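You operate a simulated robot arm through the tools that you are given. There is no shell and no other tool.

Carry out the task below with a simulated two-armed robot. There is one attempt and no reset: what you move stays moved.

JOB
Switch light box P23 to Full, then plate its drawing's right tint.
Fine: switch on, dial at Full; then lay two of the four ticketed panes on the box, one on the other in that field, their depths of blue and amber adding up to its print; the other two and the drawing stay put.
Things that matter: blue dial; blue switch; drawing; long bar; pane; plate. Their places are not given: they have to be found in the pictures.

The check looks at the end state, three seconds after you hand in, the way a careful person would. Anything else that was tipped, shoved, dropped, spilled or broken makes it a failure.

ROBOT AND FRAMES
Two 7-joint arms with fingered hands on one trunk that stands fixed in place. Base frame: the origin is at the foot of the trunk, x ahead of it, y to its left, z up. Lengths are in mm, angles in degrees, forces in N, time in s.
The left shoulder is at [21, 269, 1122], the right one opposite. Each reaches about 1298 mm from its shoulder. Payload 5 kg a hand.
Tool frame (each hand has its own): the origin (TCP) lies between the finger pads and is the grasp point; the fingertips stand 42 mm ahead of it; z points along the fingers, y is the line along which they close. The gripper opens to 208 mm; its body begins 119 mm behind the TCP. The gripper is a hand of 4 fingers: y runs from the thumb to the fingers, the wrist lies at [0, 0, -317] in the tool frame, and closing takes about 1.5 s.
Orientation is told as [roll, pitch, yaw] about the base's x, y, z axes, in that order, counted from this pose: with the fingers straight down and closing along the base's y, the tool's x points along the base's -x, its y along +y and its z along -z.

CONTROLS
- The arms move only by the tool jog_arm. It takes "left_commands", "right_commands" or both (then of equal length, played together; a hand with none holds still); each is a list of rows, each an object (a shift or turn left out is 0, a gripper value left out holds the last) with "fingers": the gripper command, from -1 (fully open) to 1 (shut), values between in proportion; "delta_pos": the shift along the tool's x, y, z in mm, a list of three; "delta_rot": the turn, a rotation vector about the tool's x, y, z in degrees, a list of three. In form: [{"fingers": fingers, "delta_pos": [tx, ty, tz], "delta_rot": [wx, wy, wz]}, ...]. A call has 1 to 20 rows; each row is the pose to reach, as a shift and turn from the pose commanded when the call began, along the tool's axes at that moment. Each row takes 0.2 s and may step no farther than 50 mm and 8.6 degrees from the row before; otherwise, or with a gripper value out of range, the whole call is refused. A pose out of reach is approached as far as the arm can. The call stops where the force on the tool passes 60 N (or 10 N more than at its start, if that is more) or the arm is blocked; 0.2 s more then pass. Each finger travels about 153 mm/s and halts on what it meets, pressing with about 27 N; the grip force reading is that of the motor and also rises with nothing between the fingers. The clock runs only during rows and for 0.2 s after the last one: add rows that repeat a pose to give the fingers time. It gives the time, the measured TCP pose, the force on the tool (base axes), the opening and the grip force at its end, in the units of the frame above (readings bear some noise), with the torque about the TCP (base axes, N m) and any sound that the robot's microphone picked up.
- Cameras (640 x 400 px; columns grow to the right, rows downward): "scene" is now at [151, 45.9, 1396.8]; the picture's right is [0.51, -0.86, 0.00], its down [-0.41, -0.24, -0.88] and it looks along [0.76, 0.45, -0.47] (base axes); focal length 308 px, centre (320, 200). "left" rides on the left gripper at [-93, 1, -146] in its tool frame; the picture's right is [-0.02, -1.00, 0.00], its down [0.84, -0.01, -0.54] and it looks along [0.54, -0.01, 0.84] (tool axes); focal length 280 px, centre (320, 200). "right" rides on the right gripper at [93, 1, -146] in its tool frame; the picture's right is [-0.01, 1.00, 0.00], its down [-0.84, -0.01, -0.54] and it looks along [-0.54, -0.01, 0.84] (tool axes); focal length 280 px, centre (320, 200).
- capture(camera): a new picture of that camera. It takes no simulated time.
- lift_body(by): moves the trunk up (or, below 0, down) by that many mm; the arms and the scene camera ride with it, the base frame stays. It gives what a move gives, with no picture.
- hand_shape(shape, hand): the hand has 4 fingers and takes this shape, open, in about a second: jaw (thumb against the fingers, like two jaws); tri (thumb and two fingers); tip (a fingertip pinch); poke (one finger out to press); point (the index stretched); flat (the hand flat); cup (the hand cupped); fist (a fist). The gripper value then closes the fingers along that shape, each until it touches; the sizes above hold for jaw. It gives what a move gives, with no picture.
- aim_head(pan, tilt): turns the head with the scene camera to pan (to the left, within 80 degrees either way) and tilt (down, from -29 to 69), counted from straight ahead of the robot (the tilt from the chest, where the trunk bows). It gives what a move gives.
- point_at(camera, pixels): for up to 12 pixels [column, row] of the newest picture of that camera ("zoom" is the newest enlarged one), the place [x, y, z] in the base frame of the surface seen there, good to about 2 mm. It takes no simulated time.
- zoom(camera, box): a new picture of the part [left, top, right, bottom] of that camera's present view, enlarged. It takes no simulated time.
- close_job(): hands the job in; it is judged then, once.

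Unless the task says otherwise, let go and move clear before handing in.

The tools are called after "Request:" by a JSON object that holds its "name" and its "arguments". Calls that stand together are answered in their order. jog_arm: Moves the arms, as the interface text tells. Its arguments: {"type":"object","properties":{"left_commands":{"type":"array","items":{"type":"object","properties":{"fingers":{"type":"number"},"delta_pos":{"type":"array","items":{"type":"number"}},"delta_rot":{"type":"array","items":{"type":"number"}}}}},"right_commands":{"type":"array","items":{"type":"object","properties":{"fingers":{"type":"number"},"delta_pos":{"type":"array","items":{"type":"number"}},"delta_rot":{"type":"array","items":{"type":"number"}}}}}},"required":[]} The other tools are called the same way: lift_body (by) moves the trunk up or down; hand_shape (shape, hand) gives the hand a shape; aim_head (pan, tilt) turns the head that bears the scene camera; capture (camera) takes a picture; point_at (camera, pixels) gives the place of the surface under pixels of a picture; zoom (camera, box) takes an enlarged picture of a part of a camera's view; close_job () hands the job in.

At the start:

```text
time_s: 0.0
left_position: [442.7, 508.6, 1215.3]
left_orientation: [0.1, -0.1, 22.6]
left_ft_force: [0.1, 0.8, 0.8]
left_wrist_torque: [0.0, 0.04, 0.03]
left_opening: 207.6
left_finger_force: 0.0
left_shape: jaw
right_position: [674.4, 0.1, 1244.8]
right_orientation: [-0.1, 0.0, 22.7]
right_ft_force: [-0.7, 0.6, -0.3]
right_wrist_torque: [-0.01, -0.03, -0.03]
right_opening: 207.7
right_finger_force: 0.0
right_shape: jaw
trunk travel left (down, up): [-500.0, 121.0]
head pan, tilt (commanded): [30.9, 28.4]
```

scene: 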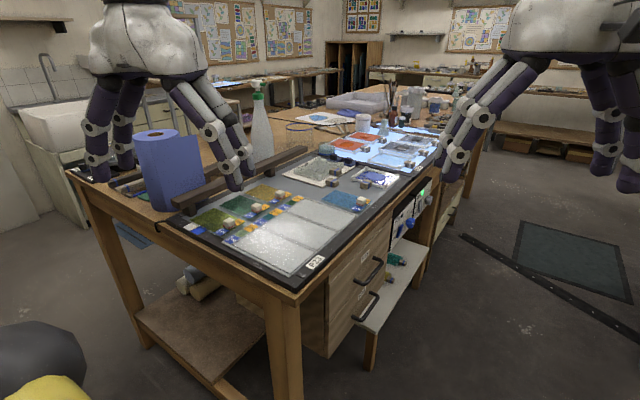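
right: 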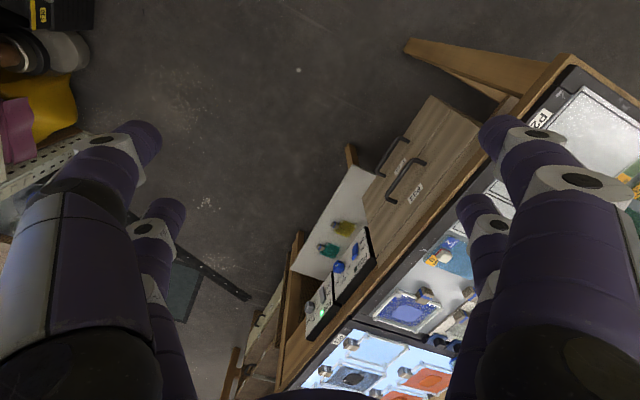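
left: 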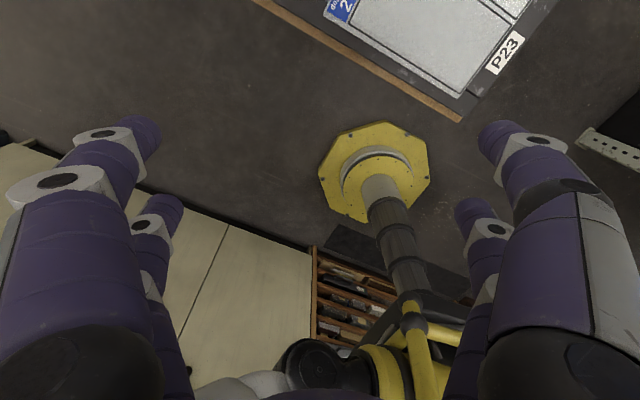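

The scene picture shows the P23 light box (label near pixel 315,262) with panes at about (215,215)-(270,190) and a drawing further along. I'll zoom in to read details before moving.

Request:
{"name": "zoom", "arguments": {"camera": "scene", "box": [160, 140, 420, 300]}}

Request:
{"name": "zoom", "arguments": {"camera": "scene", "box": [330, 170, 460, 260]}}

Request:
{"name": "zoom", "arguments": {"camera": "right", "box": [280, 80, 480, 360]}}

```text
2.46 times, centred on (290, 220) of scene
```

zoom: 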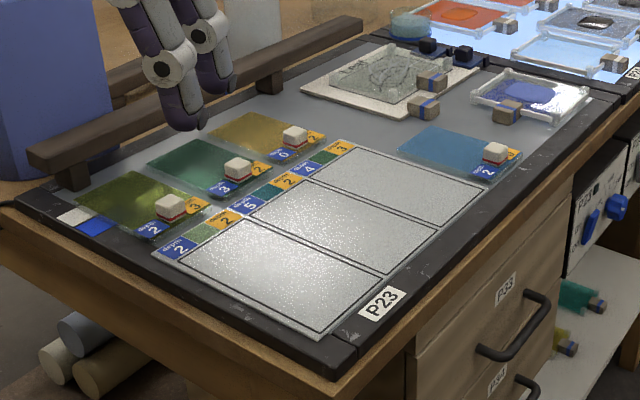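

```text
4.44 times, centred on (395, 215) of scene
```

zoom: 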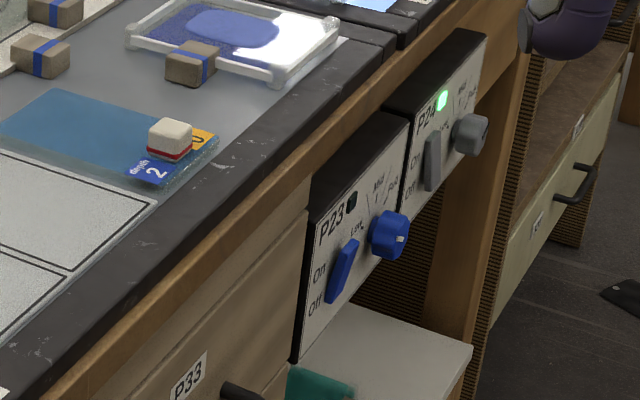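

```text
1.43 times, centred on (380, 220) of right
```

zoom: 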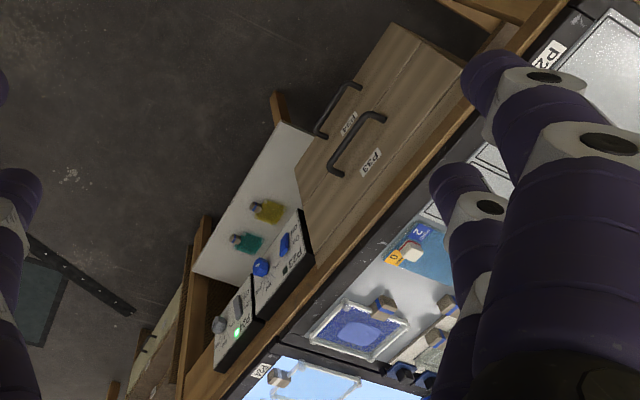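

The zoom shows four ticketed panes (olive, teal, amber, blue), three print fields, a drawing at zoom (390,80), and the P23 control panel with a blue switch and dial. I'll measure positions and look closer at each.

Request:
{"name": "zoom", "arguments": {"camera": "scene", "box": [180, 200, 260, 250]}}

Request:
{"name": "zoom", "arguments": {"camera": "scene", "box": [225, 175, 305, 225]}}

Request:
{"name": "zoom", "arguments": {"camera": "scene", "box": [280, 150, 360, 200]}}

Request:
{"name": "zoom", "arguments": {"camera": "scene", "box": [320, 170, 400, 220]}}

Request:
{"name": "zoom", "arguments": {"camera": "scene", "box": [380, 185, 440, 245]}}

```text
8.00 times, centred on (220, 225) of scene
```

zoom: 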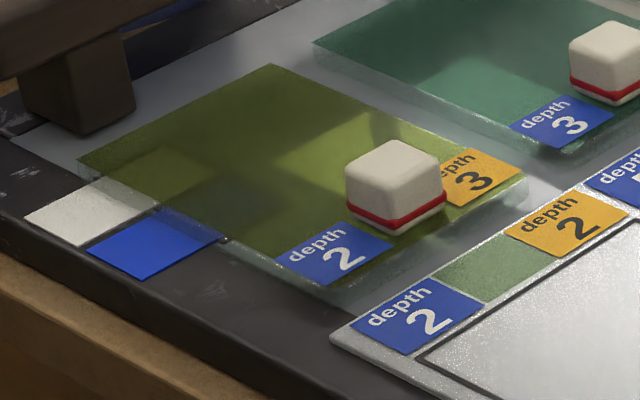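

```text
8.00 times, centred on (265, 200) of scene
```

zoom: 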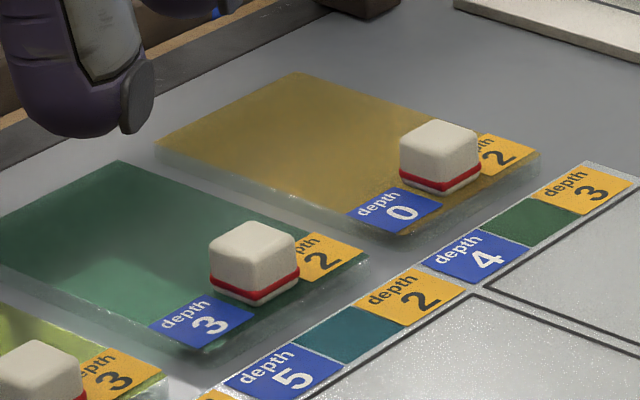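

```text
8.00 times, centred on (320, 175) of scene
```

zoom: 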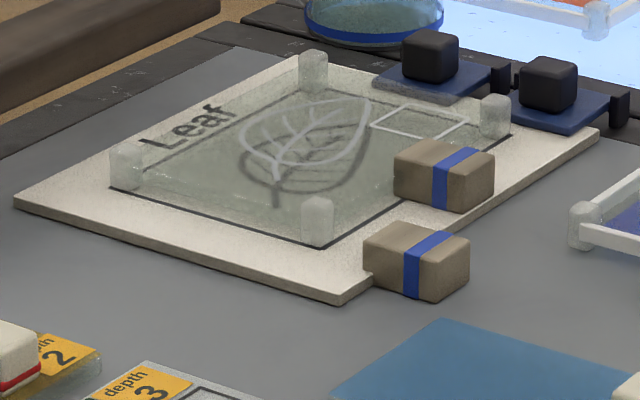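

```text
8.00 times, centred on (360, 195) of scene
```

zoom: 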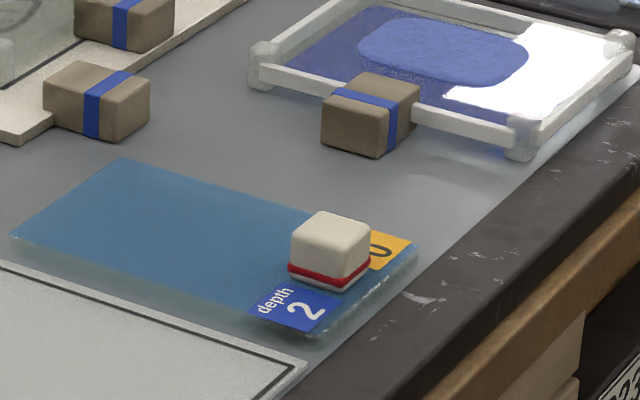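

```text
6.67 times, centred on (410, 215) of scene
```

zoom: 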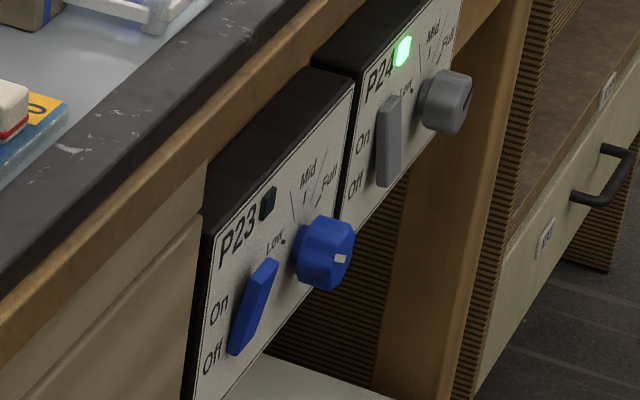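

Pane tickets read olive (blue 2, amber 3), teal (3, 2), amber (0, 2) and blue (2, 0); prints read 2/2, 5/2, 4/3. The "Leaf" drawing probably shows its tint only when lit, so I'll measure the panel first.

Request:
{"name": "point_at", "arguments": {"camera": "zoom", "pixels": [[250, 305], [265, 265], [238, 350], [340, 258], [325, 220], [225, 240], [268, 203], [350, 90], [205, 215], [200, 370], [215, 320], [330, 175]]}}

Request:
{"name": "point_at", "arguments": {"camera": "scene", "pixels": [[190, 226], [292, 282], [312, 264], [370, 192], [362, 200], [331, 170], [245, 165], [430, 170], [270, 262], [328, 236], [282, 196], [305, 190]]}}

```text
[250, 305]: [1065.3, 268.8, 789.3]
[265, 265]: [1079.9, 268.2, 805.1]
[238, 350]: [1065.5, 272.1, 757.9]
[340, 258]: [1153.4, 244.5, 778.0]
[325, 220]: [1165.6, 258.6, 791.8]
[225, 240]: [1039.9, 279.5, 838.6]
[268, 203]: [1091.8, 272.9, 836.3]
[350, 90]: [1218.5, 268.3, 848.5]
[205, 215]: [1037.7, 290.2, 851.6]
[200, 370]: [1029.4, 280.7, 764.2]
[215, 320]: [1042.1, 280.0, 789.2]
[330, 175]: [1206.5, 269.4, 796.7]
```

```text
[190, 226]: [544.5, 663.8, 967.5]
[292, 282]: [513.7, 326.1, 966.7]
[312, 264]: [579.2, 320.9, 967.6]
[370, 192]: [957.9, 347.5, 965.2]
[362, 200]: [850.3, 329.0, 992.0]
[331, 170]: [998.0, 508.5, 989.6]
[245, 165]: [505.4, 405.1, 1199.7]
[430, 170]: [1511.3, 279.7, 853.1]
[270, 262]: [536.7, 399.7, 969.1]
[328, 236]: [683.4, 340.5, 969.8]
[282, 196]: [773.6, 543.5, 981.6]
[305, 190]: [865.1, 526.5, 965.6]
```

The panel face lies near y≈275, facing −y, with the switch at about [1068, 269, 785] and the dial at [1155, 245, 780]. I'll raise the left hand clear first and see what's around the panel from the head.

Request:
{"name": "jog_arm", "arguments": {"left_commands": [{"delta_pos": [20, 0, -45]}, {"delta_pos": [40, 0, -90]}, {"delta_pos": [60, 0, -135]}, {"delta_pos": [80, 0, -180]}, {"delta_pos": [100, 0, -225]}, {"delta_pos": [100, 0, -260]}]}}

Request:
{"name": "point_at", "arguments": {"camera": "right", "pixels": [[330, 200], [300, 260], [345, 228], [328, 248], [352, 145], [325, 315], [370, 240], [390, 200], [405, 175], [385, 160], [290, 235], [340, 280]]}}

Request:
{"name": "aim_head", "arguments": {"pan": 20, "tilt": 30}}

Request:
{"name": "capture", "arguments": {"camera": "scene"}}

```text
time_s: 1.4
left_position: [351.5, 469.3, 1471.7]
left_orientation: [-0.3, -0.3, 22.7]
left_ft_force: [0.7, -0.2, -0.3]
left_wrist_torque: [0.03, 0.11, -0.01]
left_opening: 208.1
left_finger_force: 0.1
left_shape: jaw
left hand out of reach, approached as far as the arm can: row 6
right_position: [675.9, -1.7, 1244.3]
right_orientation: [0.0, 0.0, 22.7]
right_ft_force: [-0.5, -1.0, 0.5]
right_wrist_torque: [0.13, 0.06, -0.01]
right_opening: 207.8
right_finger_force: 0.0
right_shape: jaw
trunk travel left (down, up): [-500.0, 121.0]
head pan, tilt (commanded): [30.9, 28.4]
```

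```text
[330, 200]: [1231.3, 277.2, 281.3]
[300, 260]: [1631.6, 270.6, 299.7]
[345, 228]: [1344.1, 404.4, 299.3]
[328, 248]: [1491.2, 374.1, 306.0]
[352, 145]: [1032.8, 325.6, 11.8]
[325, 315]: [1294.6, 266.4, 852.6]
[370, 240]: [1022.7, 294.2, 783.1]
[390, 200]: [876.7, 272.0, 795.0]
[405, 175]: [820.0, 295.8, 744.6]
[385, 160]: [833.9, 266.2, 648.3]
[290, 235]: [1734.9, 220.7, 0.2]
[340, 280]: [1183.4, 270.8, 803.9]
```

```text
time_s: 2.1
left_position: [349.7, 469.1, 1471.6]
left_orientation: [-0.2, -0.3, 22.7]
left_ft_force: [0.7, -0.8, 0.5]
left_wrist_torque: [0.1, -0.06, 0.0]
left_opening: 208.1
left_finger_force: 0.1
left_shape: jaw
right_position: [674.1, 0.3, 1244.4]
right_orientation: [-0.1, -0.1, 22.7]
right_ft_force: [-1.1, -0.8, -0.5]
right_wrist_torque: [0.05, -0.01, 0.03]
right_opening: 208.0
right_finger_force: 0.0
right_shape: jaw
trunk travel left (down, up): [-500.0, 121.0]
head pan, tilt (commanded): [20.0, 30.0]
```

```text
taken
```

scene: 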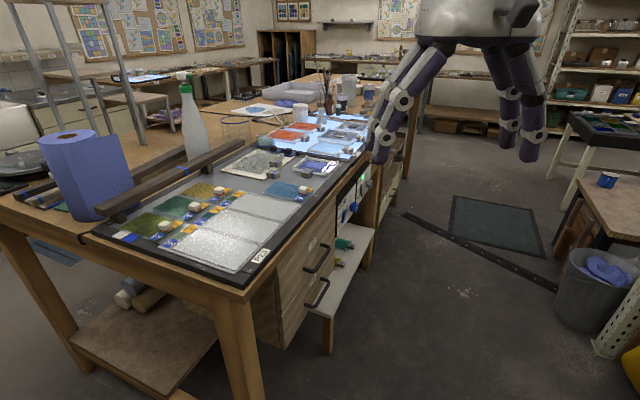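

The shelf is far below (z≈300), so there is free room in front of the panel, and the left hand is now parked high. Next I pitch the right hand up to point forward while moving it toward the panel.

Request:
{"name": "jog_arm", "arguments": {"right_commands": [{"delta_pos": [-20, 0, 10], "delta_rot": [0, -7.5, 0]}, {"delta_pos": [-40, 0, 20], "delta_rot": [0, -15, 0]}, {"delta_pos": [-60, 0, 30], "delta_rot": [0, -22.5, 0]}, {"delta_pos": [-80, 0, 40], "delta_rot": [0, -30, 0]}, {"delta_pos": [-100, 0, 50], "delta_rot": [0, -37.5, 0]}, {"delta_pos": [-120, 0, 60], "delta_rot": [0, -45, 0]}, {"delta_pos": [-140, 0, 70], "delta_rot": [0, -52.5, 0]}, {"delta_pos": [-160, 0, 80], "delta_rot": [0, -60, 0]}, {"delta_pos": [-180, 0, 90], "delta_rot": [0, -67.5, 0]}, {"delta_pos": [-200, 0, 100], "delta_rot": [0, -75, 0]}, {"delta_pos": [-220, 0, 110], "delta_rot": [0, -82.5, 0]}, {"delta_pos": [-240, 0, 120], "delta_rot": [0, -90, 0]}]}}

```text
time_s: 4.7
left_position: [352.5, 469.8, 1469.4]
left_orientation: [-0.2, -0.3, 22.7]
left_ft_force: [1.0, -1.3, -0.6]
left_wrist_torque: [0.13, 0.26, 0.01]
left_opening: 208.0
left_finger_force: 0.1
left_shape: jaw
right_position: [880.1, 84.0, 1142.5]
right_orientation: [-0.1, -81.6, 22.9]
right_ft_force: [1.5, -0.1, -0.4]
right_wrist_torque: [-0.01, 0.06, 0.18]
right_opening: 208.1
right_finger_force: 0.1
right_shape: jaw
right hand out of reach, approached as far as the arm can: row 11, 12
trunk travel left (down, up): [-500.0, 121.0]
head pan, tilt (commanded): [20.0, 30.0]
```

The right hand reached pitch −81.6 and stopped at its limit near [880, 84, 1142]. Next I lower the trunk so the hand sits at panel height.

Request:
{"name": "lift_body", "arguments": {"by": -250}}

Request:
{"name": "capture", "arguments": {"camera": "right"}}

Request:
{"name": "capture", "arguments": {"camera": "scene"}}

```text
time_s: 7.3
left_position: [405.9, 469.5, 1186.9]
left_orientation: [1.9, 4.6, 22.7]
left_ft_force: [-0.4, 0.1, 0.4]
left_wrist_torque: [0.02, -0.08, -0.01]
left_opening: 207.9
left_finger_force: 0.0
left_shape: jaw
right_position: [878.9, 84.8, 894.0]
right_orientation: [-0.6, -81.6, 23.5]
right_ft_force: [0.1, -0.6, 0.8]
right_wrist_torque: [-0.03, 0.06, -0.01]
right_opening: 208.1
right_finger_force: 0.1
right_shape: jaw
trunk travel left (down, up): [-250.0, 371.0]
head pan, tilt (commanded): [20.0, 30.0]
```

```text
taken
```

right: 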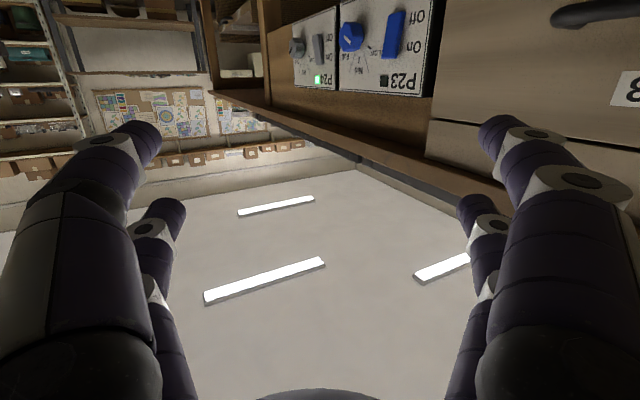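

```text
taken
```

scene: 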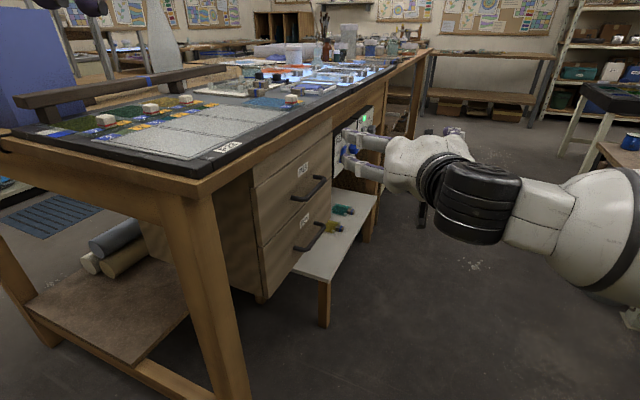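

The right camera sees the panel upside down: switch at pixel (393,35), dial at (352,38). I'll yaw the hand about 36° toward the panel and drop to its level to get a frontal view.

Request:
{"name": "jog_arm", "arguments": {"right_commands": [{"delta_pos": [16, -18, 21], "delta_rot": [-7.1, 0, -1.06]}, {"delta_pos": [32, -36, 42], "delta_rot": [-14.2, 0, -2.12]}, {"delta_pos": [48, -54, 63], "delta_rot": [-21.4, 0, -3.18]}, {"delta_pos": [64, -72, 85], "delta_rot": [-28.5, 0, -4.24]}, {"delta_pos": [79, -90, 106], "delta_rot": [-35.6, 0, -5.3]}]}}

Request:
{"name": "capture", "arguments": {"camera": "right"}}

```text
time_s: 8.5
left_position: [406.5, 470.9, 1185.0]
left_orientation: [1.8, 4.8, 22.8]
left_ft_force: [0.3, 0.5, -0.7]
left_wrist_torque: [-0.06, -0.03, -0.05]
left_opening: 207.9
left_finger_force: 0.0
left_shape: jaw
right_position: [998.1, 36.5, 798.1]
right_orientation: [-0.6, -81.6, 59.3]
right_ft_force: [-0.6, 1.3, 0.1]
right_wrist_torque: [-0.09, 0.01, -0.16]
right_opening: 207.7
right_finger_force: 0.1
right_shape: jaw
trunk travel left (down, up): [-250.0, 371.0]
head pan, tilt (commanded): [20.0, 30.0]
```

```text
taken
```

right: 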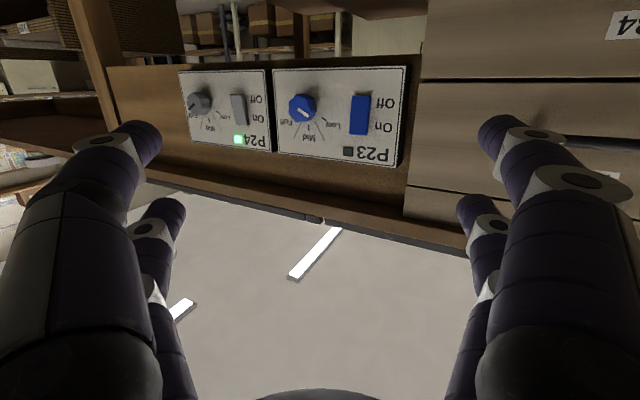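

Request:
{"name": "zoom", "arguments": {"camera": "right", "box": [170, 50, 430, 180]}}

Request:
{"name": "zoom", "arguments": {"camera": "right", "box": [270, 60, 410, 170]}}

Request:
{"name": "point_at", "arguments": {"camera": "zoom", "pixels": [[150, 210], [170, 235], [130, 195], [410, 180], [410, 260], [410, 330], [345, 430], [300, 340], [100, 350], [170, 390], [600, 400], [60, 60]]}}

```text
2.46 times, centred on (300, 115) of right
```

zoom: 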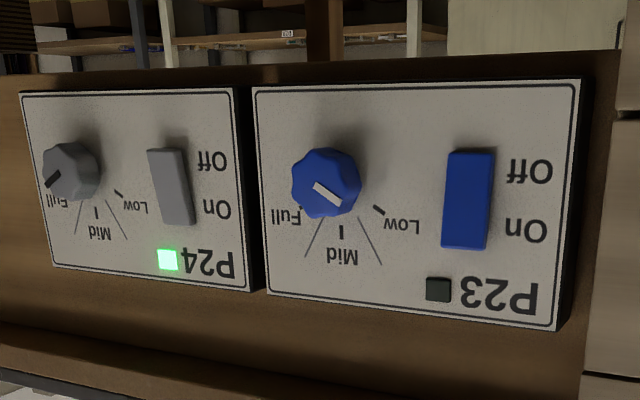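

```text
3.64 times, centred on (340, 115) of right
```

zoom: 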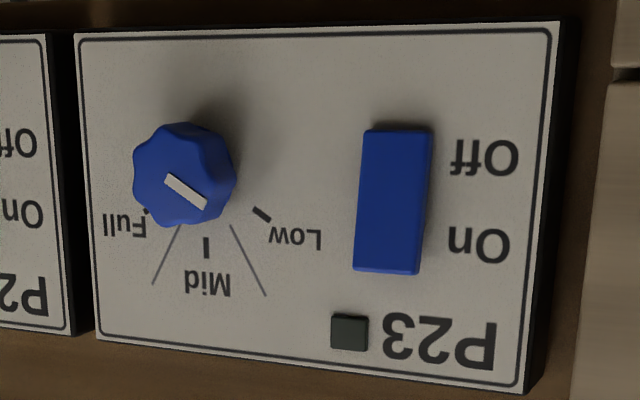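

```text
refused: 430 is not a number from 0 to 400
```

The zoom shows (upside down) P23's indicator dark, the rocker with On at the upper world end, and the dial's white mark pointing at Low; Full is clockwise when facing the panel. Next I measure these points.

Request:
{"name": "point_at", "arguments": {"camera": "zoom", "pixels": [[185, 190], [185, 150], [145, 190], [222, 180], [395, 145], [393, 200], [390, 255], [262, 215], [206, 248], [148, 212], [500, 60], [90, 60]]}}

Request:
{"name": "hand_shape", "arguments": {"hand": "right", "shape": "poke"}}

Request:
{"name": "capture", "arguments": {"camera": "right"}}

Request:
{"name": "capture", "arguments": {"camera": "scene"}}

```text
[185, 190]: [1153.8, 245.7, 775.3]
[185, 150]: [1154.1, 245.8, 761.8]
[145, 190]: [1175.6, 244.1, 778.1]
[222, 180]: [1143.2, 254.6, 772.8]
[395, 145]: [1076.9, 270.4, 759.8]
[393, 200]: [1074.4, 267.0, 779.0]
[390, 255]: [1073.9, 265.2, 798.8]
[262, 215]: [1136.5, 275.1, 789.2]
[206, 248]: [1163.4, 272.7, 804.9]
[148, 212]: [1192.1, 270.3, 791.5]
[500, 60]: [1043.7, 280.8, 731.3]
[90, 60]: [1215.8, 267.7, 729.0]
```

```text
time_s: 9.4
left_position: [405.3, 470.4, 1186.9]
left_orientation: [1.8, 4.7, 22.8]
left_ft_force: [-0.8, 0.8, 0.8]
left_wrist_torque: [-0.01, 0.03, 0.0]
left_opening: 207.6
left_finger_force: 0.1
left_shape: jaw
right_position: [998.3, 36.4, 798.7]
right_orientation: [-1.1, -81.4, 59.9]
right_ft_force: [-0.2, -0.3, 0.1]
right_wrist_torque: [0.01, 0.02, 0.0]
right_opening: 0.0
right_finger_force: 0.0
right_shape: poke
trunk travel left (down, up): [-250.0, 371.0]
head pan, tilt (commanded): [20.0, 30.0]
```

```text
taken
```

right: 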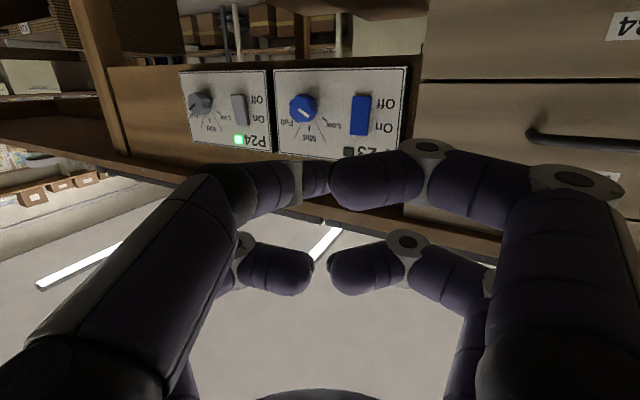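

```text
taken
```

scene: 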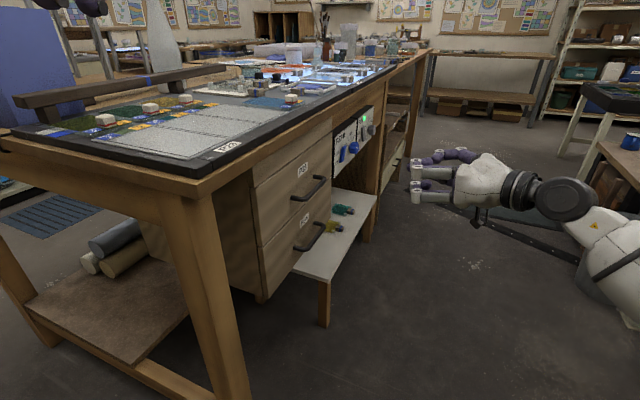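

The right image shows all fingers curled inward in "poke"; I need to see which finger sticks out, so I'll zoom the scene view on the hand.

Request:
{"name": "zoom", "arguments": {"camera": "scene", "box": [390, 130, 550, 230]}}

Request:
{"name": "hand_shape", "arguments": {"hand": "right", "shape": "point"}}

Request:
{"name": "capture", "arguments": {"camera": "right"}}

Request:
{"name": "zoom", "arguments": {"camera": "scene", "box": [390, 130, 550, 230]}}

```text
4.00 times, centred on (470, 180) of scene
```

zoom: 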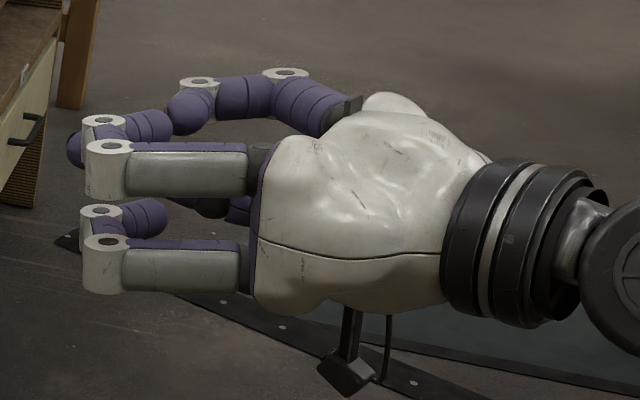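

```text
time_s: 10.3
left_position: [406.4, 470.3, 1185.5]
left_orientation: [1.7, 4.7, 22.9]
left_ft_force: [0.0, 0.0, -0.5]
left_wrist_torque: [-0.02, 0.0, 0.01]
left_opening: 207.9
left_finger_force: 0.0
left_shape: jaw
right_position: [998.4, 34.9, 799.5]
right_orientation: [-1.0, -81.3, 59.9]
right_ft_force: [-1.0, 0.5, 0.3]
right_wrist_torque: [-0.03, -0.02, -0.01]
right_opening: 201.7
right_finger_force: 0.0
right_shape: point
trunk travel left (down, up): [-250.0, 371.0]
head pan, tilt (commanded): [20.0, 30.0]
```

```text
taken
```

right: 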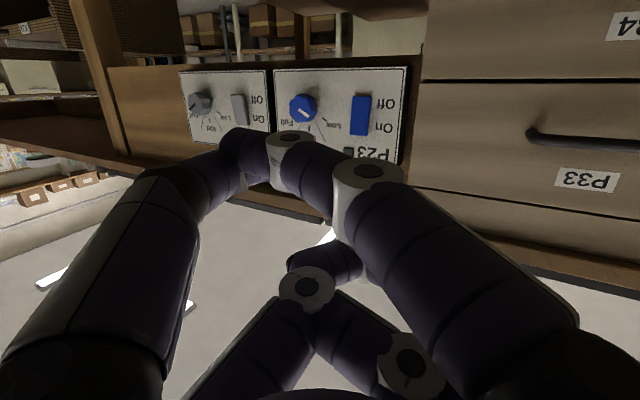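

```text
4.00 times, centred on (470, 180) of scene
```

zoom: 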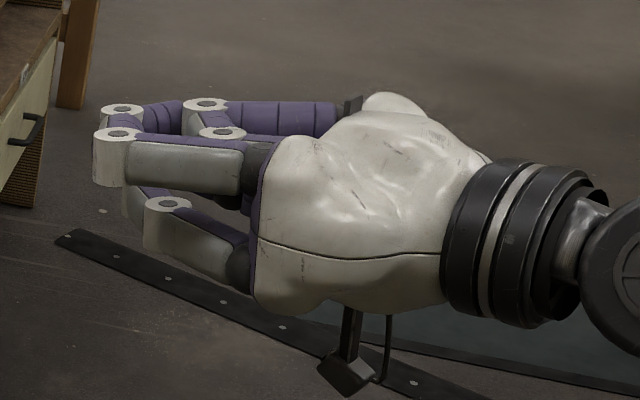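

The hand may still have been moving between shapes, so I'll give it time with the fingers commanded open and look again.

Request:
{"name": "jog_arm", "arguments": {"right_commands": [{"fingers": -1}, {"fingers": -1}, {"fingers": -1}, {"fingers": -1}, {"fingers": -1}]}}

Request:
{"name": "capture", "arguments": {"camera": "right"}}

Request:
{"name": "zoom", "arguments": {"camera": "scene", "box": [390, 130, 550, 230]}}

```text
time_s: 11.5
left_position: [405.9, 470.2, 1187.5]
left_orientation: [1.8, 4.7, 22.8]
left_ft_force: [0.5, 0.2, -0.1]
left_wrist_torque: [-0.01, -0.02, 0.02]
left_opening: 207.8
left_finger_force: 0.1
left_shape: jaw
right_position: [997.9, 35.6, 798.8]
right_orientation: [-0.4, -81.4, 59.4]
right_ft_force: [0.2, 0.4, -0.2]
right_wrist_torque: [0.02, 0.01, -0.04]
right_opening: 201.3
right_finger_force: 0.1
right_shape: point
trunk travel left (down, up): [-250.0, 371.0]
head pan, tilt (commanded): [20.0, 30.0]
```

```text
taken
```

right: 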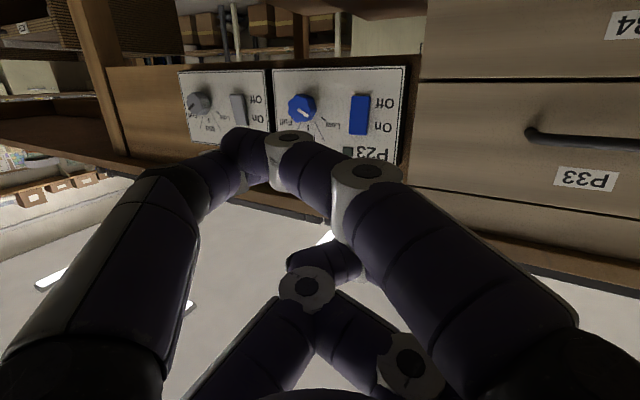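

```text
4.00 times, centred on (470, 180) of scene
```

zoom: 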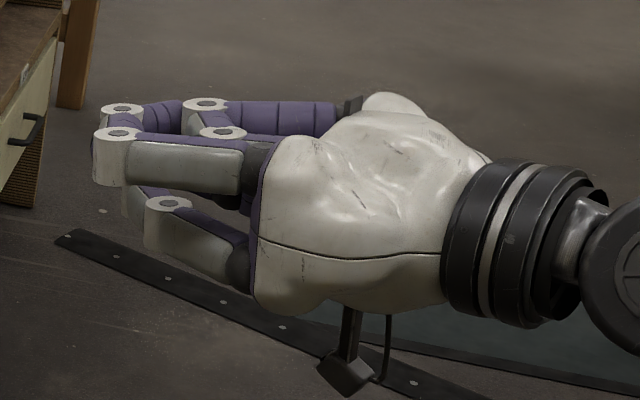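

"Point" open doesn't give a straight finger, so I'll try "poke" with the gripper closed and look.

Request:
{"name": "hand_shape", "arguments": {"hand": "right", "shape": "poke"}}

Request:
{"name": "jog_arm", "arguments": {"right_commands": [{"fingers": 1}, {"fingers": 1}, {"fingers": 1}, {"fingers": 1}, {"fingers": 1}, {"fingers": 1}, {"fingers": 1}, {"fingers": 1}]}}

Request:
{"name": "capture", "arguments": {"camera": "right"}}

Request:
{"name": "zoom", "arguments": {"camera": "scene", "box": [390, 130, 550, 230]}}

```text
time_s: 12.4
left_position: [405.2, 470.4, 1185.6]
left_orientation: [1.8, 4.7, 22.8]
left_ft_force: [-0.7, -0.5, 0.7]
left_wrist_torque: [0.0, -0.05, 0.01]
left_opening: 207.8
left_finger_force: 0.2
left_shape: jaw
right_position: [996.9, 36.7, 800.1]
right_orientation: [-0.4, -81.5, 59.2]
right_ft_force: [0.3, -0.2, -0.2]
right_wrist_torque: [-0.02, 0.01, 0.01]
right_opening: 0.0
right_finger_force: 0.0
right_shape: poke
trunk travel left (down, up): [-250.0, 371.0]
head pan, tilt (commanded): [20.0, 30.0]
```

```text
time_s: 14.2
left_position: [406.5, 471.2, 1186.4]
left_orientation: [1.7, 4.7, 22.8]
left_ft_force: [-1.1, 0.6, 0.2]
left_wrist_torque: [0.0, -0.04, 0.02]
left_opening: 207.8
left_finger_force: 0.0
left_shape: jaw
right_position: [998.5, 36.4, 798.6]
right_orientation: [-0.4, -81.5, 59.3]
right_ft_force: [0.0, 0.4, -0.5]
right_wrist_torque: [0.02, 0.0, -0.01]
right_opening: 0.0
right_finger_force: 0.1
right_shape: poke
trunk travel left (down, up): [-250.0, 371.0]
head pan, tilt (commanded): [20.0, 30.0]
```

```text
taken
```

right: 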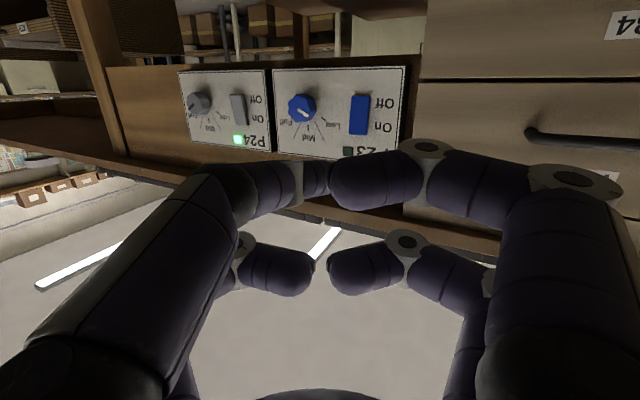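

```text
4.00 times, centred on (470, 180) of scene
```

zoom: 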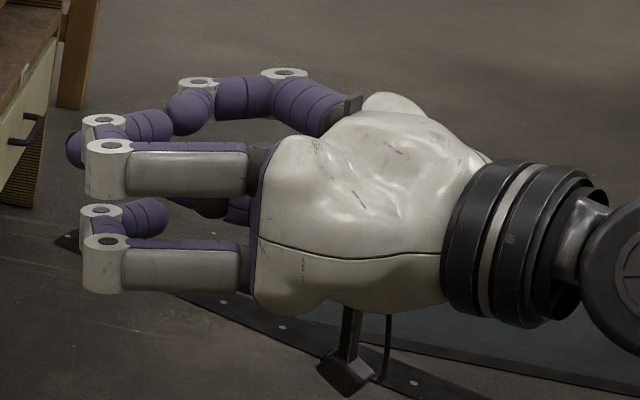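

In "poke" nothing clearly sticks forward past the knuckles, so I'll inspect "tip" and "fist" too.

Request:
{"name": "hand_shape", "arguments": {"hand": "right", "shape": "tip"}}

Request:
{"name": "jog_arm", "arguments": {"right_commands": [{"fingers": -1}, {"fingers": -1}, {"fingers": -1}, {"fingers": -1}]}}

Request:
{"name": "capture", "arguments": {"camera": "right"}}

Request:
{"name": "zoom", "arguments": {"camera": "scene", "box": [390, 130, 550, 230]}}

Request:
{"name": "jog_arm", "arguments": {"right_commands": [{"fingers": 1}, {"fingers": 1}, {"fingers": 1}, {"fingers": 1}, {"fingers": 1}, {"fingers": 1}, {"fingers": 1}, {"fingers": 1}]}}

Request:
{"name": "capture", "arguments": {"camera": "right"}}

Request:
{"name": "zoom", "arguments": {"camera": "scene", "box": [390, 130, 550, 230]}}

```text
time_s: 15.1
left_position: [406.0, 469.9, 1186.6]
left_orientation: [1.9, 4.7, 22.8]
left_ft_force: [-1.0, 0.1, 1.5]
left_wrist_torque: [0.02, 0.01, -0.02]
left_opening: 207.8
left_finger_force: 0.1
left_shape: jaw
right_position: [998.0, 38.4, 800.1]
right_orientation: [-0.3, -81.4, 59.3]
right_ft_force: [0.1, 0.2, -0.9]
right_wrist_torque: [-0.02, -0.02, -0.03]
right_opening: 208.0
right_finger_force: 0.0
right_shape: tip
trunk travel left (down, up): [-250.0, 371.0]
head pan, tilt (commanded): [20.0, 30.0]
```

```text
time_s: 16.1
left_position: [405.3, 471.0, 1186.1]
left_orientation: [1.8, 4.7, 22.8]
left_ft_force: [-0.6, 0.2, 0.8]
left_wrist_torque: [0.0, 0.0, 0.01]
left_opening: 207.7
left_finger_force: 0.1
left_shape: jaw
right_position: [998.6, 37.0, 798.5]
right_orientation: [-0.4, -81.4, 59.3]
right_ft_force: [-0.2, -0.2, -0.2]
right_wrist_torque: [-0.03, -0.02, -0.04]
right_opening: 207.7
right_finger_force: 0.1
right_shape: tip
trunk travel left (down, up): [-250.0, 371.0]
head pan, tilt (commanded): [20.0, 30.0]
```

```text
taken
```

right: 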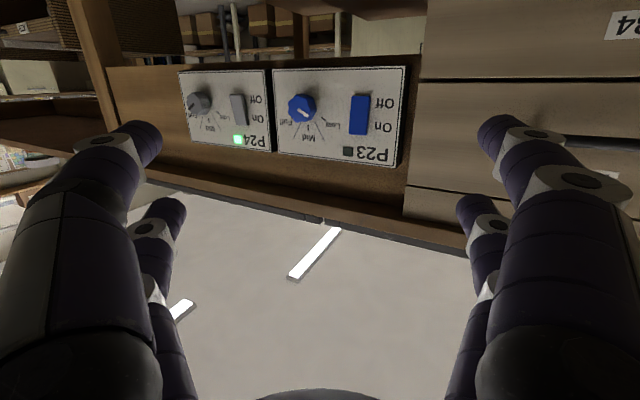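

```text
4.00 times, centred on (470, 180) of scene
```

zoom: 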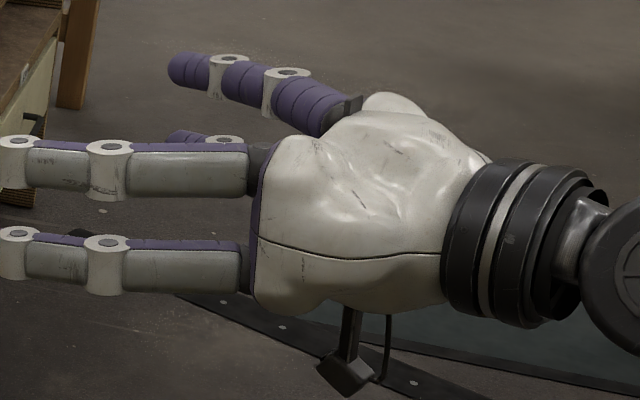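

```text
time_s: 17.9
left_position: [405.9, 469.5, 1186.2]
left_orientation: [1.9, 4.6, 22.8]
left_ft_force: [0.5, 0.4, -0.2]
left_wrist_torque: [0.0, 0.0, -0.01]
left_opening: 207.9
left_finger_force: 0.0
left_shape: jaw
right_position: [996.5, 37.0, 799.0]
right_orientation: [-0.4, -81.5, 59.2]
right_ft_force: [-0.6, 0.1, 1.0]
right_wrist_torque: [0.02, -0.02, -0.02]
right_opening: 0.0
right_finger_force: 26.8
right_shape: tip
trunk travel left (down, up): [-250.0, 371.0]
head pan, tilt (commanded): [20.0, 30.0]
```

```text
taken
```

right: 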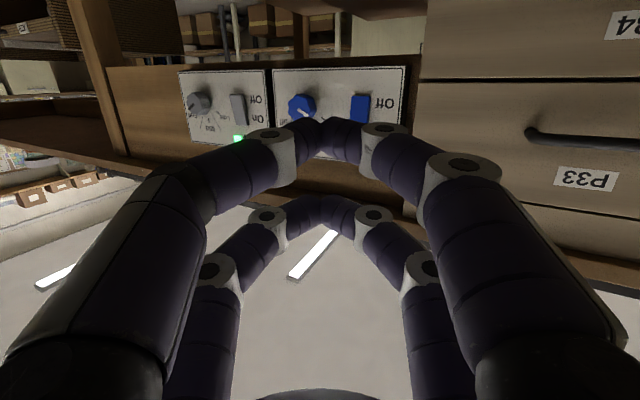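

```text
4.00 times, centred on (470, 180) of scene
```

zoom: 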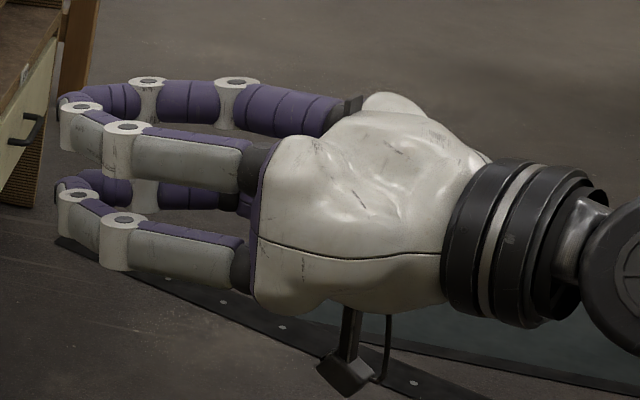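

"Tip" closed brings two fingertip pairs together (near pair at (322,140), far pair at (320,215)), so each pair can act as one blunt finger. I'll measure where those tips are relative to the TCP.

Request:
{"name": "point_at", "arguments": {"camera": "right", "pixels": [[322, 122], [322, 140], [322, 155], [320, 200], [320, 215], [320, 228], [300, 140], [345, 140], [300, 210], [340, 215], [273, 133], [386, 128]]}}

Request:
{"name": "jog_arm", "arguments": {"right_commands": [{"delta_rot": [0, 0, 8.5]}, {"delta_rot": [0, 0, 17]}, {"delta_rot": [0, 0, 25.5]}, {"delta_rot": [0, 0, 34]}, {"delta_rot": [0, 0, 42.5]}, {"delta_rot": [0, 0, 51]}, {"delta_rot": [0, 0, 59.5]}, {"delta_rot": [0, 0, 68]}, {"delta_rot": [0, 0, 76.5]}, {"delta_rot": [0, 0, 85]}, {"delta_rot": [0, 0, 90]}]}}

Request:
{"name": "capture", "arguments": {"camera": "right"}}

Request:
{"name": "capture", "arguments": {"camera": "scene"}}

```text
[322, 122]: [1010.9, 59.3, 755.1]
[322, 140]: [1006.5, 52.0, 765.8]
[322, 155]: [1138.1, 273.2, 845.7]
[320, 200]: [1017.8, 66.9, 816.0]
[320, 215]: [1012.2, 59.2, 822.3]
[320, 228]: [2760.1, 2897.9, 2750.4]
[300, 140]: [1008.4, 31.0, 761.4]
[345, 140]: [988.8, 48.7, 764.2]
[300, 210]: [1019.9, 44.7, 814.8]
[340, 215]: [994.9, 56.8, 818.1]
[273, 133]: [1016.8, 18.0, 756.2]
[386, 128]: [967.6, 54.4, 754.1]
```

```text
time_s: 20.3
left_position: [405.5, 469.5, 1185.7]
left_orientation: [1.8, 4.7, 22.9]
left_ft_force: [0.4, -0.8, 0.1]
left_wrist_torque: [0.0, 0.0, 0.0]
left_opening: 208.0
left_finger_force: 0.0
left_shape: jaw
right_position: [999.0, 36.6, 799.6]
right_orientation: [81.5, 0.1, -31.2]
right_ft_force: [-0.4, -0.7, -0.2]
right_wrist_torque: [-0.03, -0.02, 0.03]
right_opening: 0.0
right_finger_force: 27.5
right_shape: tip
trunk travel left (down, up): [-250.0, 371.0]
head pan, tilt (commanded): [20.0, 30.0]
```

```text
taken
```

right: 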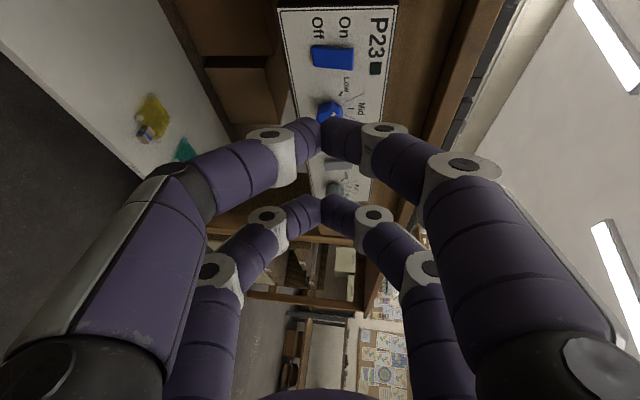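

```text
taken
```

scene: 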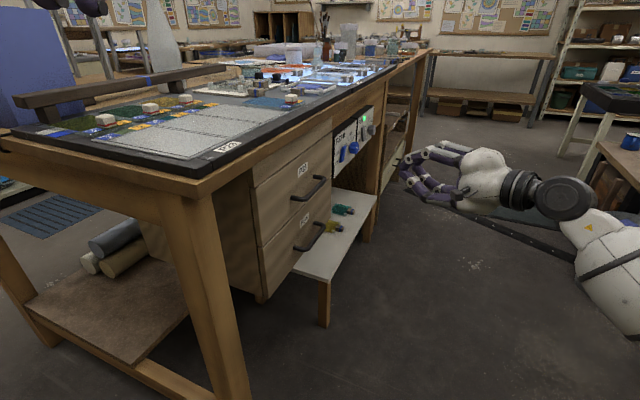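

The roll succeeded; the leading fingertip pair sits at about tool X=+31, Z≈40. I'll move that pair to about 20 mm in front of the upper (On) end of the switch.

Request:
{"name": "jog_arm", "arguments": {"right_commands": [{"delta_pos": [2, 5, 29]}, {"delta_pos": [4, 10, 58]}, {"delta_pos": [5, 16, 88]}, {"delta_pos": [7, 21, 117]}, {"delta_pos": [9, 26, 146]}, {"delta_pos": [11, 31.5, 175]}]}}

Request:
{"name": "capture", "arguments": {"camera": "right"}}

Request:
{"name": "zoom", "arguments": {"camera": "scene", "box": [300, 90, 460, 190]}}

```text
time_s: 21.7
left_position: [405.9, 469.9, 1187.2]
left_orientation: [1.8, 4.6, 22.7]
left_ft_force: [-1.1, -0.7, 0.3]
left_wrist_torque: [-0.05, -0.06, 0.02]
left_opening: 207.9
left_finger_force: 0.0
left_shape: jaw
right_position: [1082.9, 195.2, 805.6]
right_orientation: [81.4, -0.1, -31.2]
right_ft_force: [0.5, -0.7, 0.1]
right_wrist_torque: [0.03, 0.01, 0.0]
right_opening: 0.0
right_finger_force: 26.8
right_shape: tip
trunk travel left (down, up): [-250.0, 371.0]
head pan, tilt (commanded): [20.0, 30.0]
```

```text
taken
```

right: 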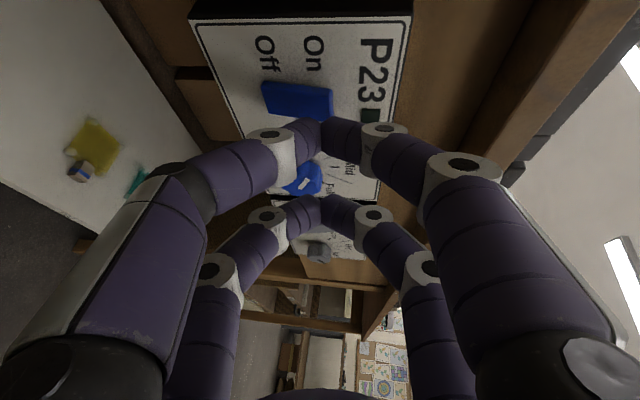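

```text
4.00 times, centred on (380, 140) of scene
```

zoom: 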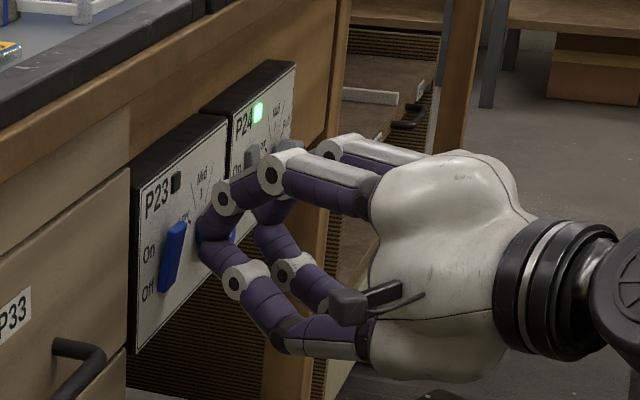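

The closed pair sits in front of the switch's upper end (scene zoom (215,225)). I'll verify the tip location before pressing.

Request:
{"name": "point_at", "arguments": {"camera": "right", "pixels": [[322, 122], [322, 135], [310, 125], [335, 125], [295, 88], [325, 92], [330, 115], [278, 108], [305, 118]]}}

Request:
{"name": "zoom", "arguments": {"camera": "right", "box": [220, 40, 420, 200]}}

```text
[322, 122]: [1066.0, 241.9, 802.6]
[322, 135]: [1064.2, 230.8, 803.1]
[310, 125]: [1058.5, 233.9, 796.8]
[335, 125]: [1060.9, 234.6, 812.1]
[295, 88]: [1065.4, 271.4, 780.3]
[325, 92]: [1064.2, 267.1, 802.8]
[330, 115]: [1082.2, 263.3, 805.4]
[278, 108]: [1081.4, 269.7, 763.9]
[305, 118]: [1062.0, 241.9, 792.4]
```

```text
2.50 times, centred on (320, 120) of right
```

zoom: 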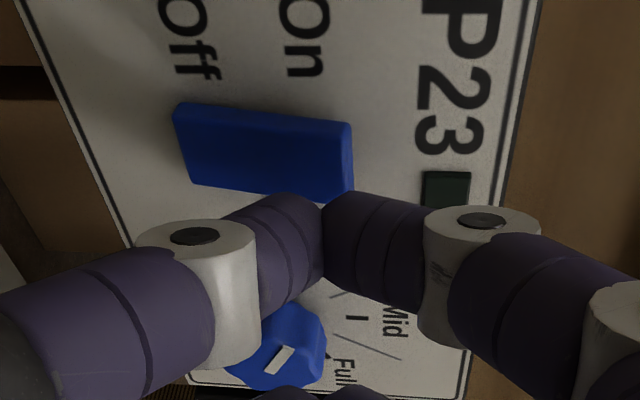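

The tips are at about [1068, 243, 803], over the switch's upper end at x 1064–1082. I'll press straight in toward the panel in small steps.

Request:
{"name": "jog_arm", "arguments": {"right_commands": [{"delta_pos": [2.55, -3.3, 4.8]}, {"delta_pos": [5.1, -2.7, 9.1]}, {"delta_pos": [7.1, -2.2, 12.5]}, {"delta_pos": [8.7, -1.8, 15]}, {"delta_pos": [10.2, -1.4, 17.6]}, {"delta_pos": [11.2, -1.2, 19.3]}, {"delta_pos": [12.3, -0.9, 21]}, {"delta_pos": [13.3, -0.7, 22.7]}, {"delta_pos": [14.3, -0.4, 24.4]}]}}

Request:
{"name": "zoom", "arguments": {"camera": "scene", "box": [300, 90, 460, 190]}}

Request:
{"name": "zoom", "arguments": {"camera": "right", "box": [220, 40, 420, 200]}}

```text
time_s: 23.7
left_position: [406.7, 467.1, 1188.1]
left_orientation: [1.9, 4.5, 22.6]
left_ft_force: [-0.5, 0.1, -0.1]
left_wrist_torque: [0.03, 0.03, 0.0]
left_opening: 207.5
left_finger_force: 0.0
left_shape: jaw
right_position: [1084.9, 214.4, 801.2]
right_orientation: [81.7, 0.1, -31.6]
right_ft_force: [-12.1, -53.7, 5.0]
right_wrist_torque: [-0.07, 0.13, 1.21]
right_opening: 0.1
right_finger_force: 27.0
right_shape: tip
trunk travel left (down, up): [-250.0, 371.0]
head pan, tilt (commanded): [20.0, 30.0]
```

```text
4.00 times, centred on (380, 140) of scene
```

zoom: 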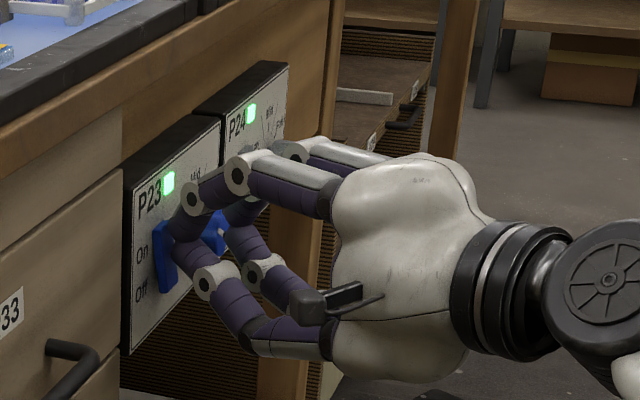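

```text
2.50 times, centred on (320, 120) of right
```

zoom: 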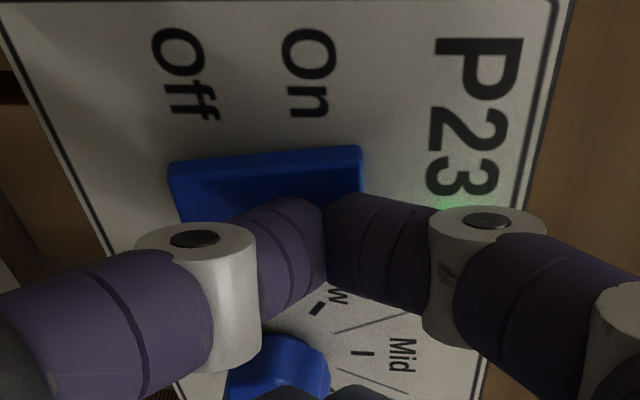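

The P23 lamp at scene zoom (168,182) is now green, so the switch is On. I'll back straight off 60 mm from the panel.

Request:
{"name": "jog_arm", "arguments": {"right_commands": [{"delta_pos": [-10, -2.5, -17]}, {"delta_pos": [-20, -5, -34]}, {"delta_pos": [-30, -7.6, -51]}, {"delta_pos": [-40, -10, -68]}]}}

Request:
{"name": "capture", "arguments": {"camera": "right"}}

Request:
{"name": "zoom", "arguments": {"camera": "scene", "box": [300, 90, 460, 190]}}

Request:
{"name": "capture", "arguments": {"camera": "scene"}}

```text
time_s: 24.7
left_position: [406.4, 470.8, 1187.7]
left_orientation: [1.8, 4.7, 22.9]
left_ft_force: [0.1, 0.6, 0.1]
left_wrist_torque: [0.02, 0.07, -0.01]
left_opening: 208.1
left_finger_force: 0.0
left_shape: jaw
right_position: [1081.5, 144.0, 800.8]
right_orientation: [81.5, 0.0, -31.1]
right_ft_force: [0.4, 0.5, 0.3]
right_wrist_torque: [0.02, -0.04, -0.04]
right_opening: 0.1
right_finger_force: 27.4
right_shape: tip
trunk travel left (down, up): [-250.0, 371.0]
head pan, tilt (commanded): [20.0, 30.0]
```

```text
taken
```

right: 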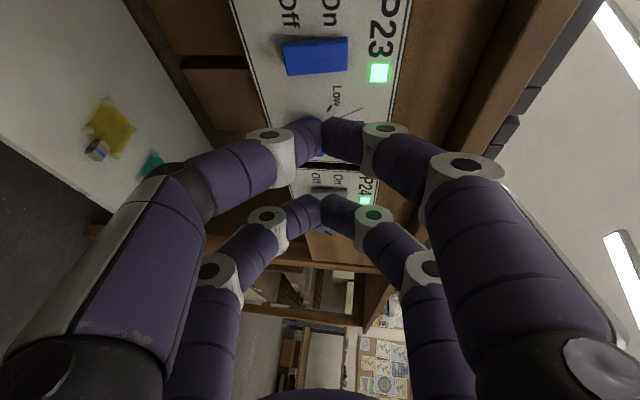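

```text
4.00 times, centred on (380, 140) of scene
```

zoom: 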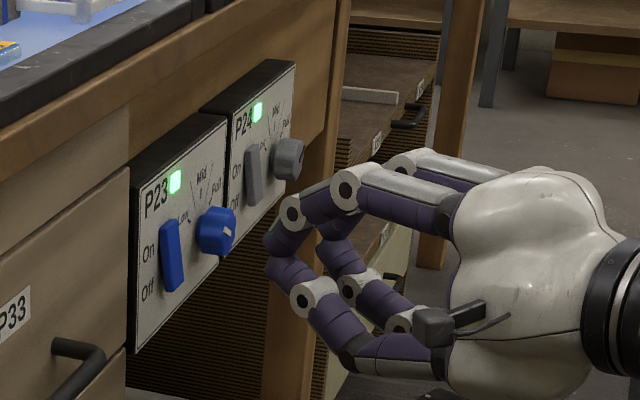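

```text
taken
```

scene: 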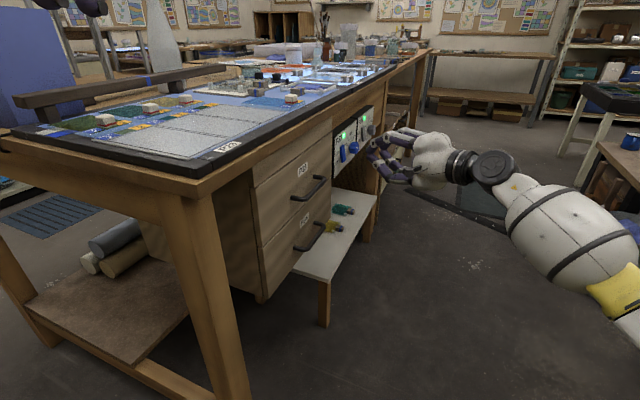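

The switch reads On with its lamp green, and the dial still points to Low. I'll turn the right hand to a flatter reach (yaw ≈48, level), open the tip pinch to about 70 mm, and measure the fingertips before approaching the dial.

Request:
{"name": "jog_arm", "arguments": {"right_commands": [{"fingers": 0.35, "delta_pos": [-5, 0, -5], "delta_rot": [0, -5, 0]}, {"fingers": 0.35, "delta_pos": [-10, 0, -10], "delta_rot": [0, -11, 0]}, {"fingers": 0.35, "delta_pos": [-10, 0, -10], "delta_rot": [0, -11, 0]}, {"fingers": 0.35, "delta_pos": [-10, 0, -10], "delta_rot": [0, -11, 0]}, {"fingers": 0.35, "delta_pos": [-10, 0, -10], "delta_rot": [0, -11, 0]}]}}

Request:
{"name": "capture", "arguments": {"camera": "right"}}

```text
time_s: 25.9
left_position: [406.3, 472.1, 1187.1]
left_orientation: [1.8, 4.6, 22.8]
left_ft_force: [1.3, 2.5, 0.2]
left_wrist_torque: [-0.15, 0.01, 0.05]
left_opening: 207.8
left_finger_force: 0.0
left_shape: jaw
right_position: [1084.5, 130.4, 802.6]
right_orientation: [81.7, -1.6, -42.1]
right_ft_force: [-0.4, 0.1, -0.2]
right_wrist_torque: [-0.06, 0.05, -0.05]
right_opening: 67.6
right_finger_force: 0.0
right_shape: tip
trunk travel left (down, up): [-250.0, 371.0]
head pan, tilt (commanded): [20.0, 30.0]
```

```text
taken
```

right: 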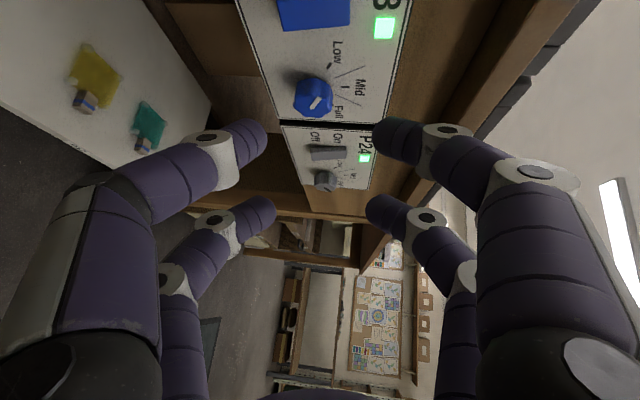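

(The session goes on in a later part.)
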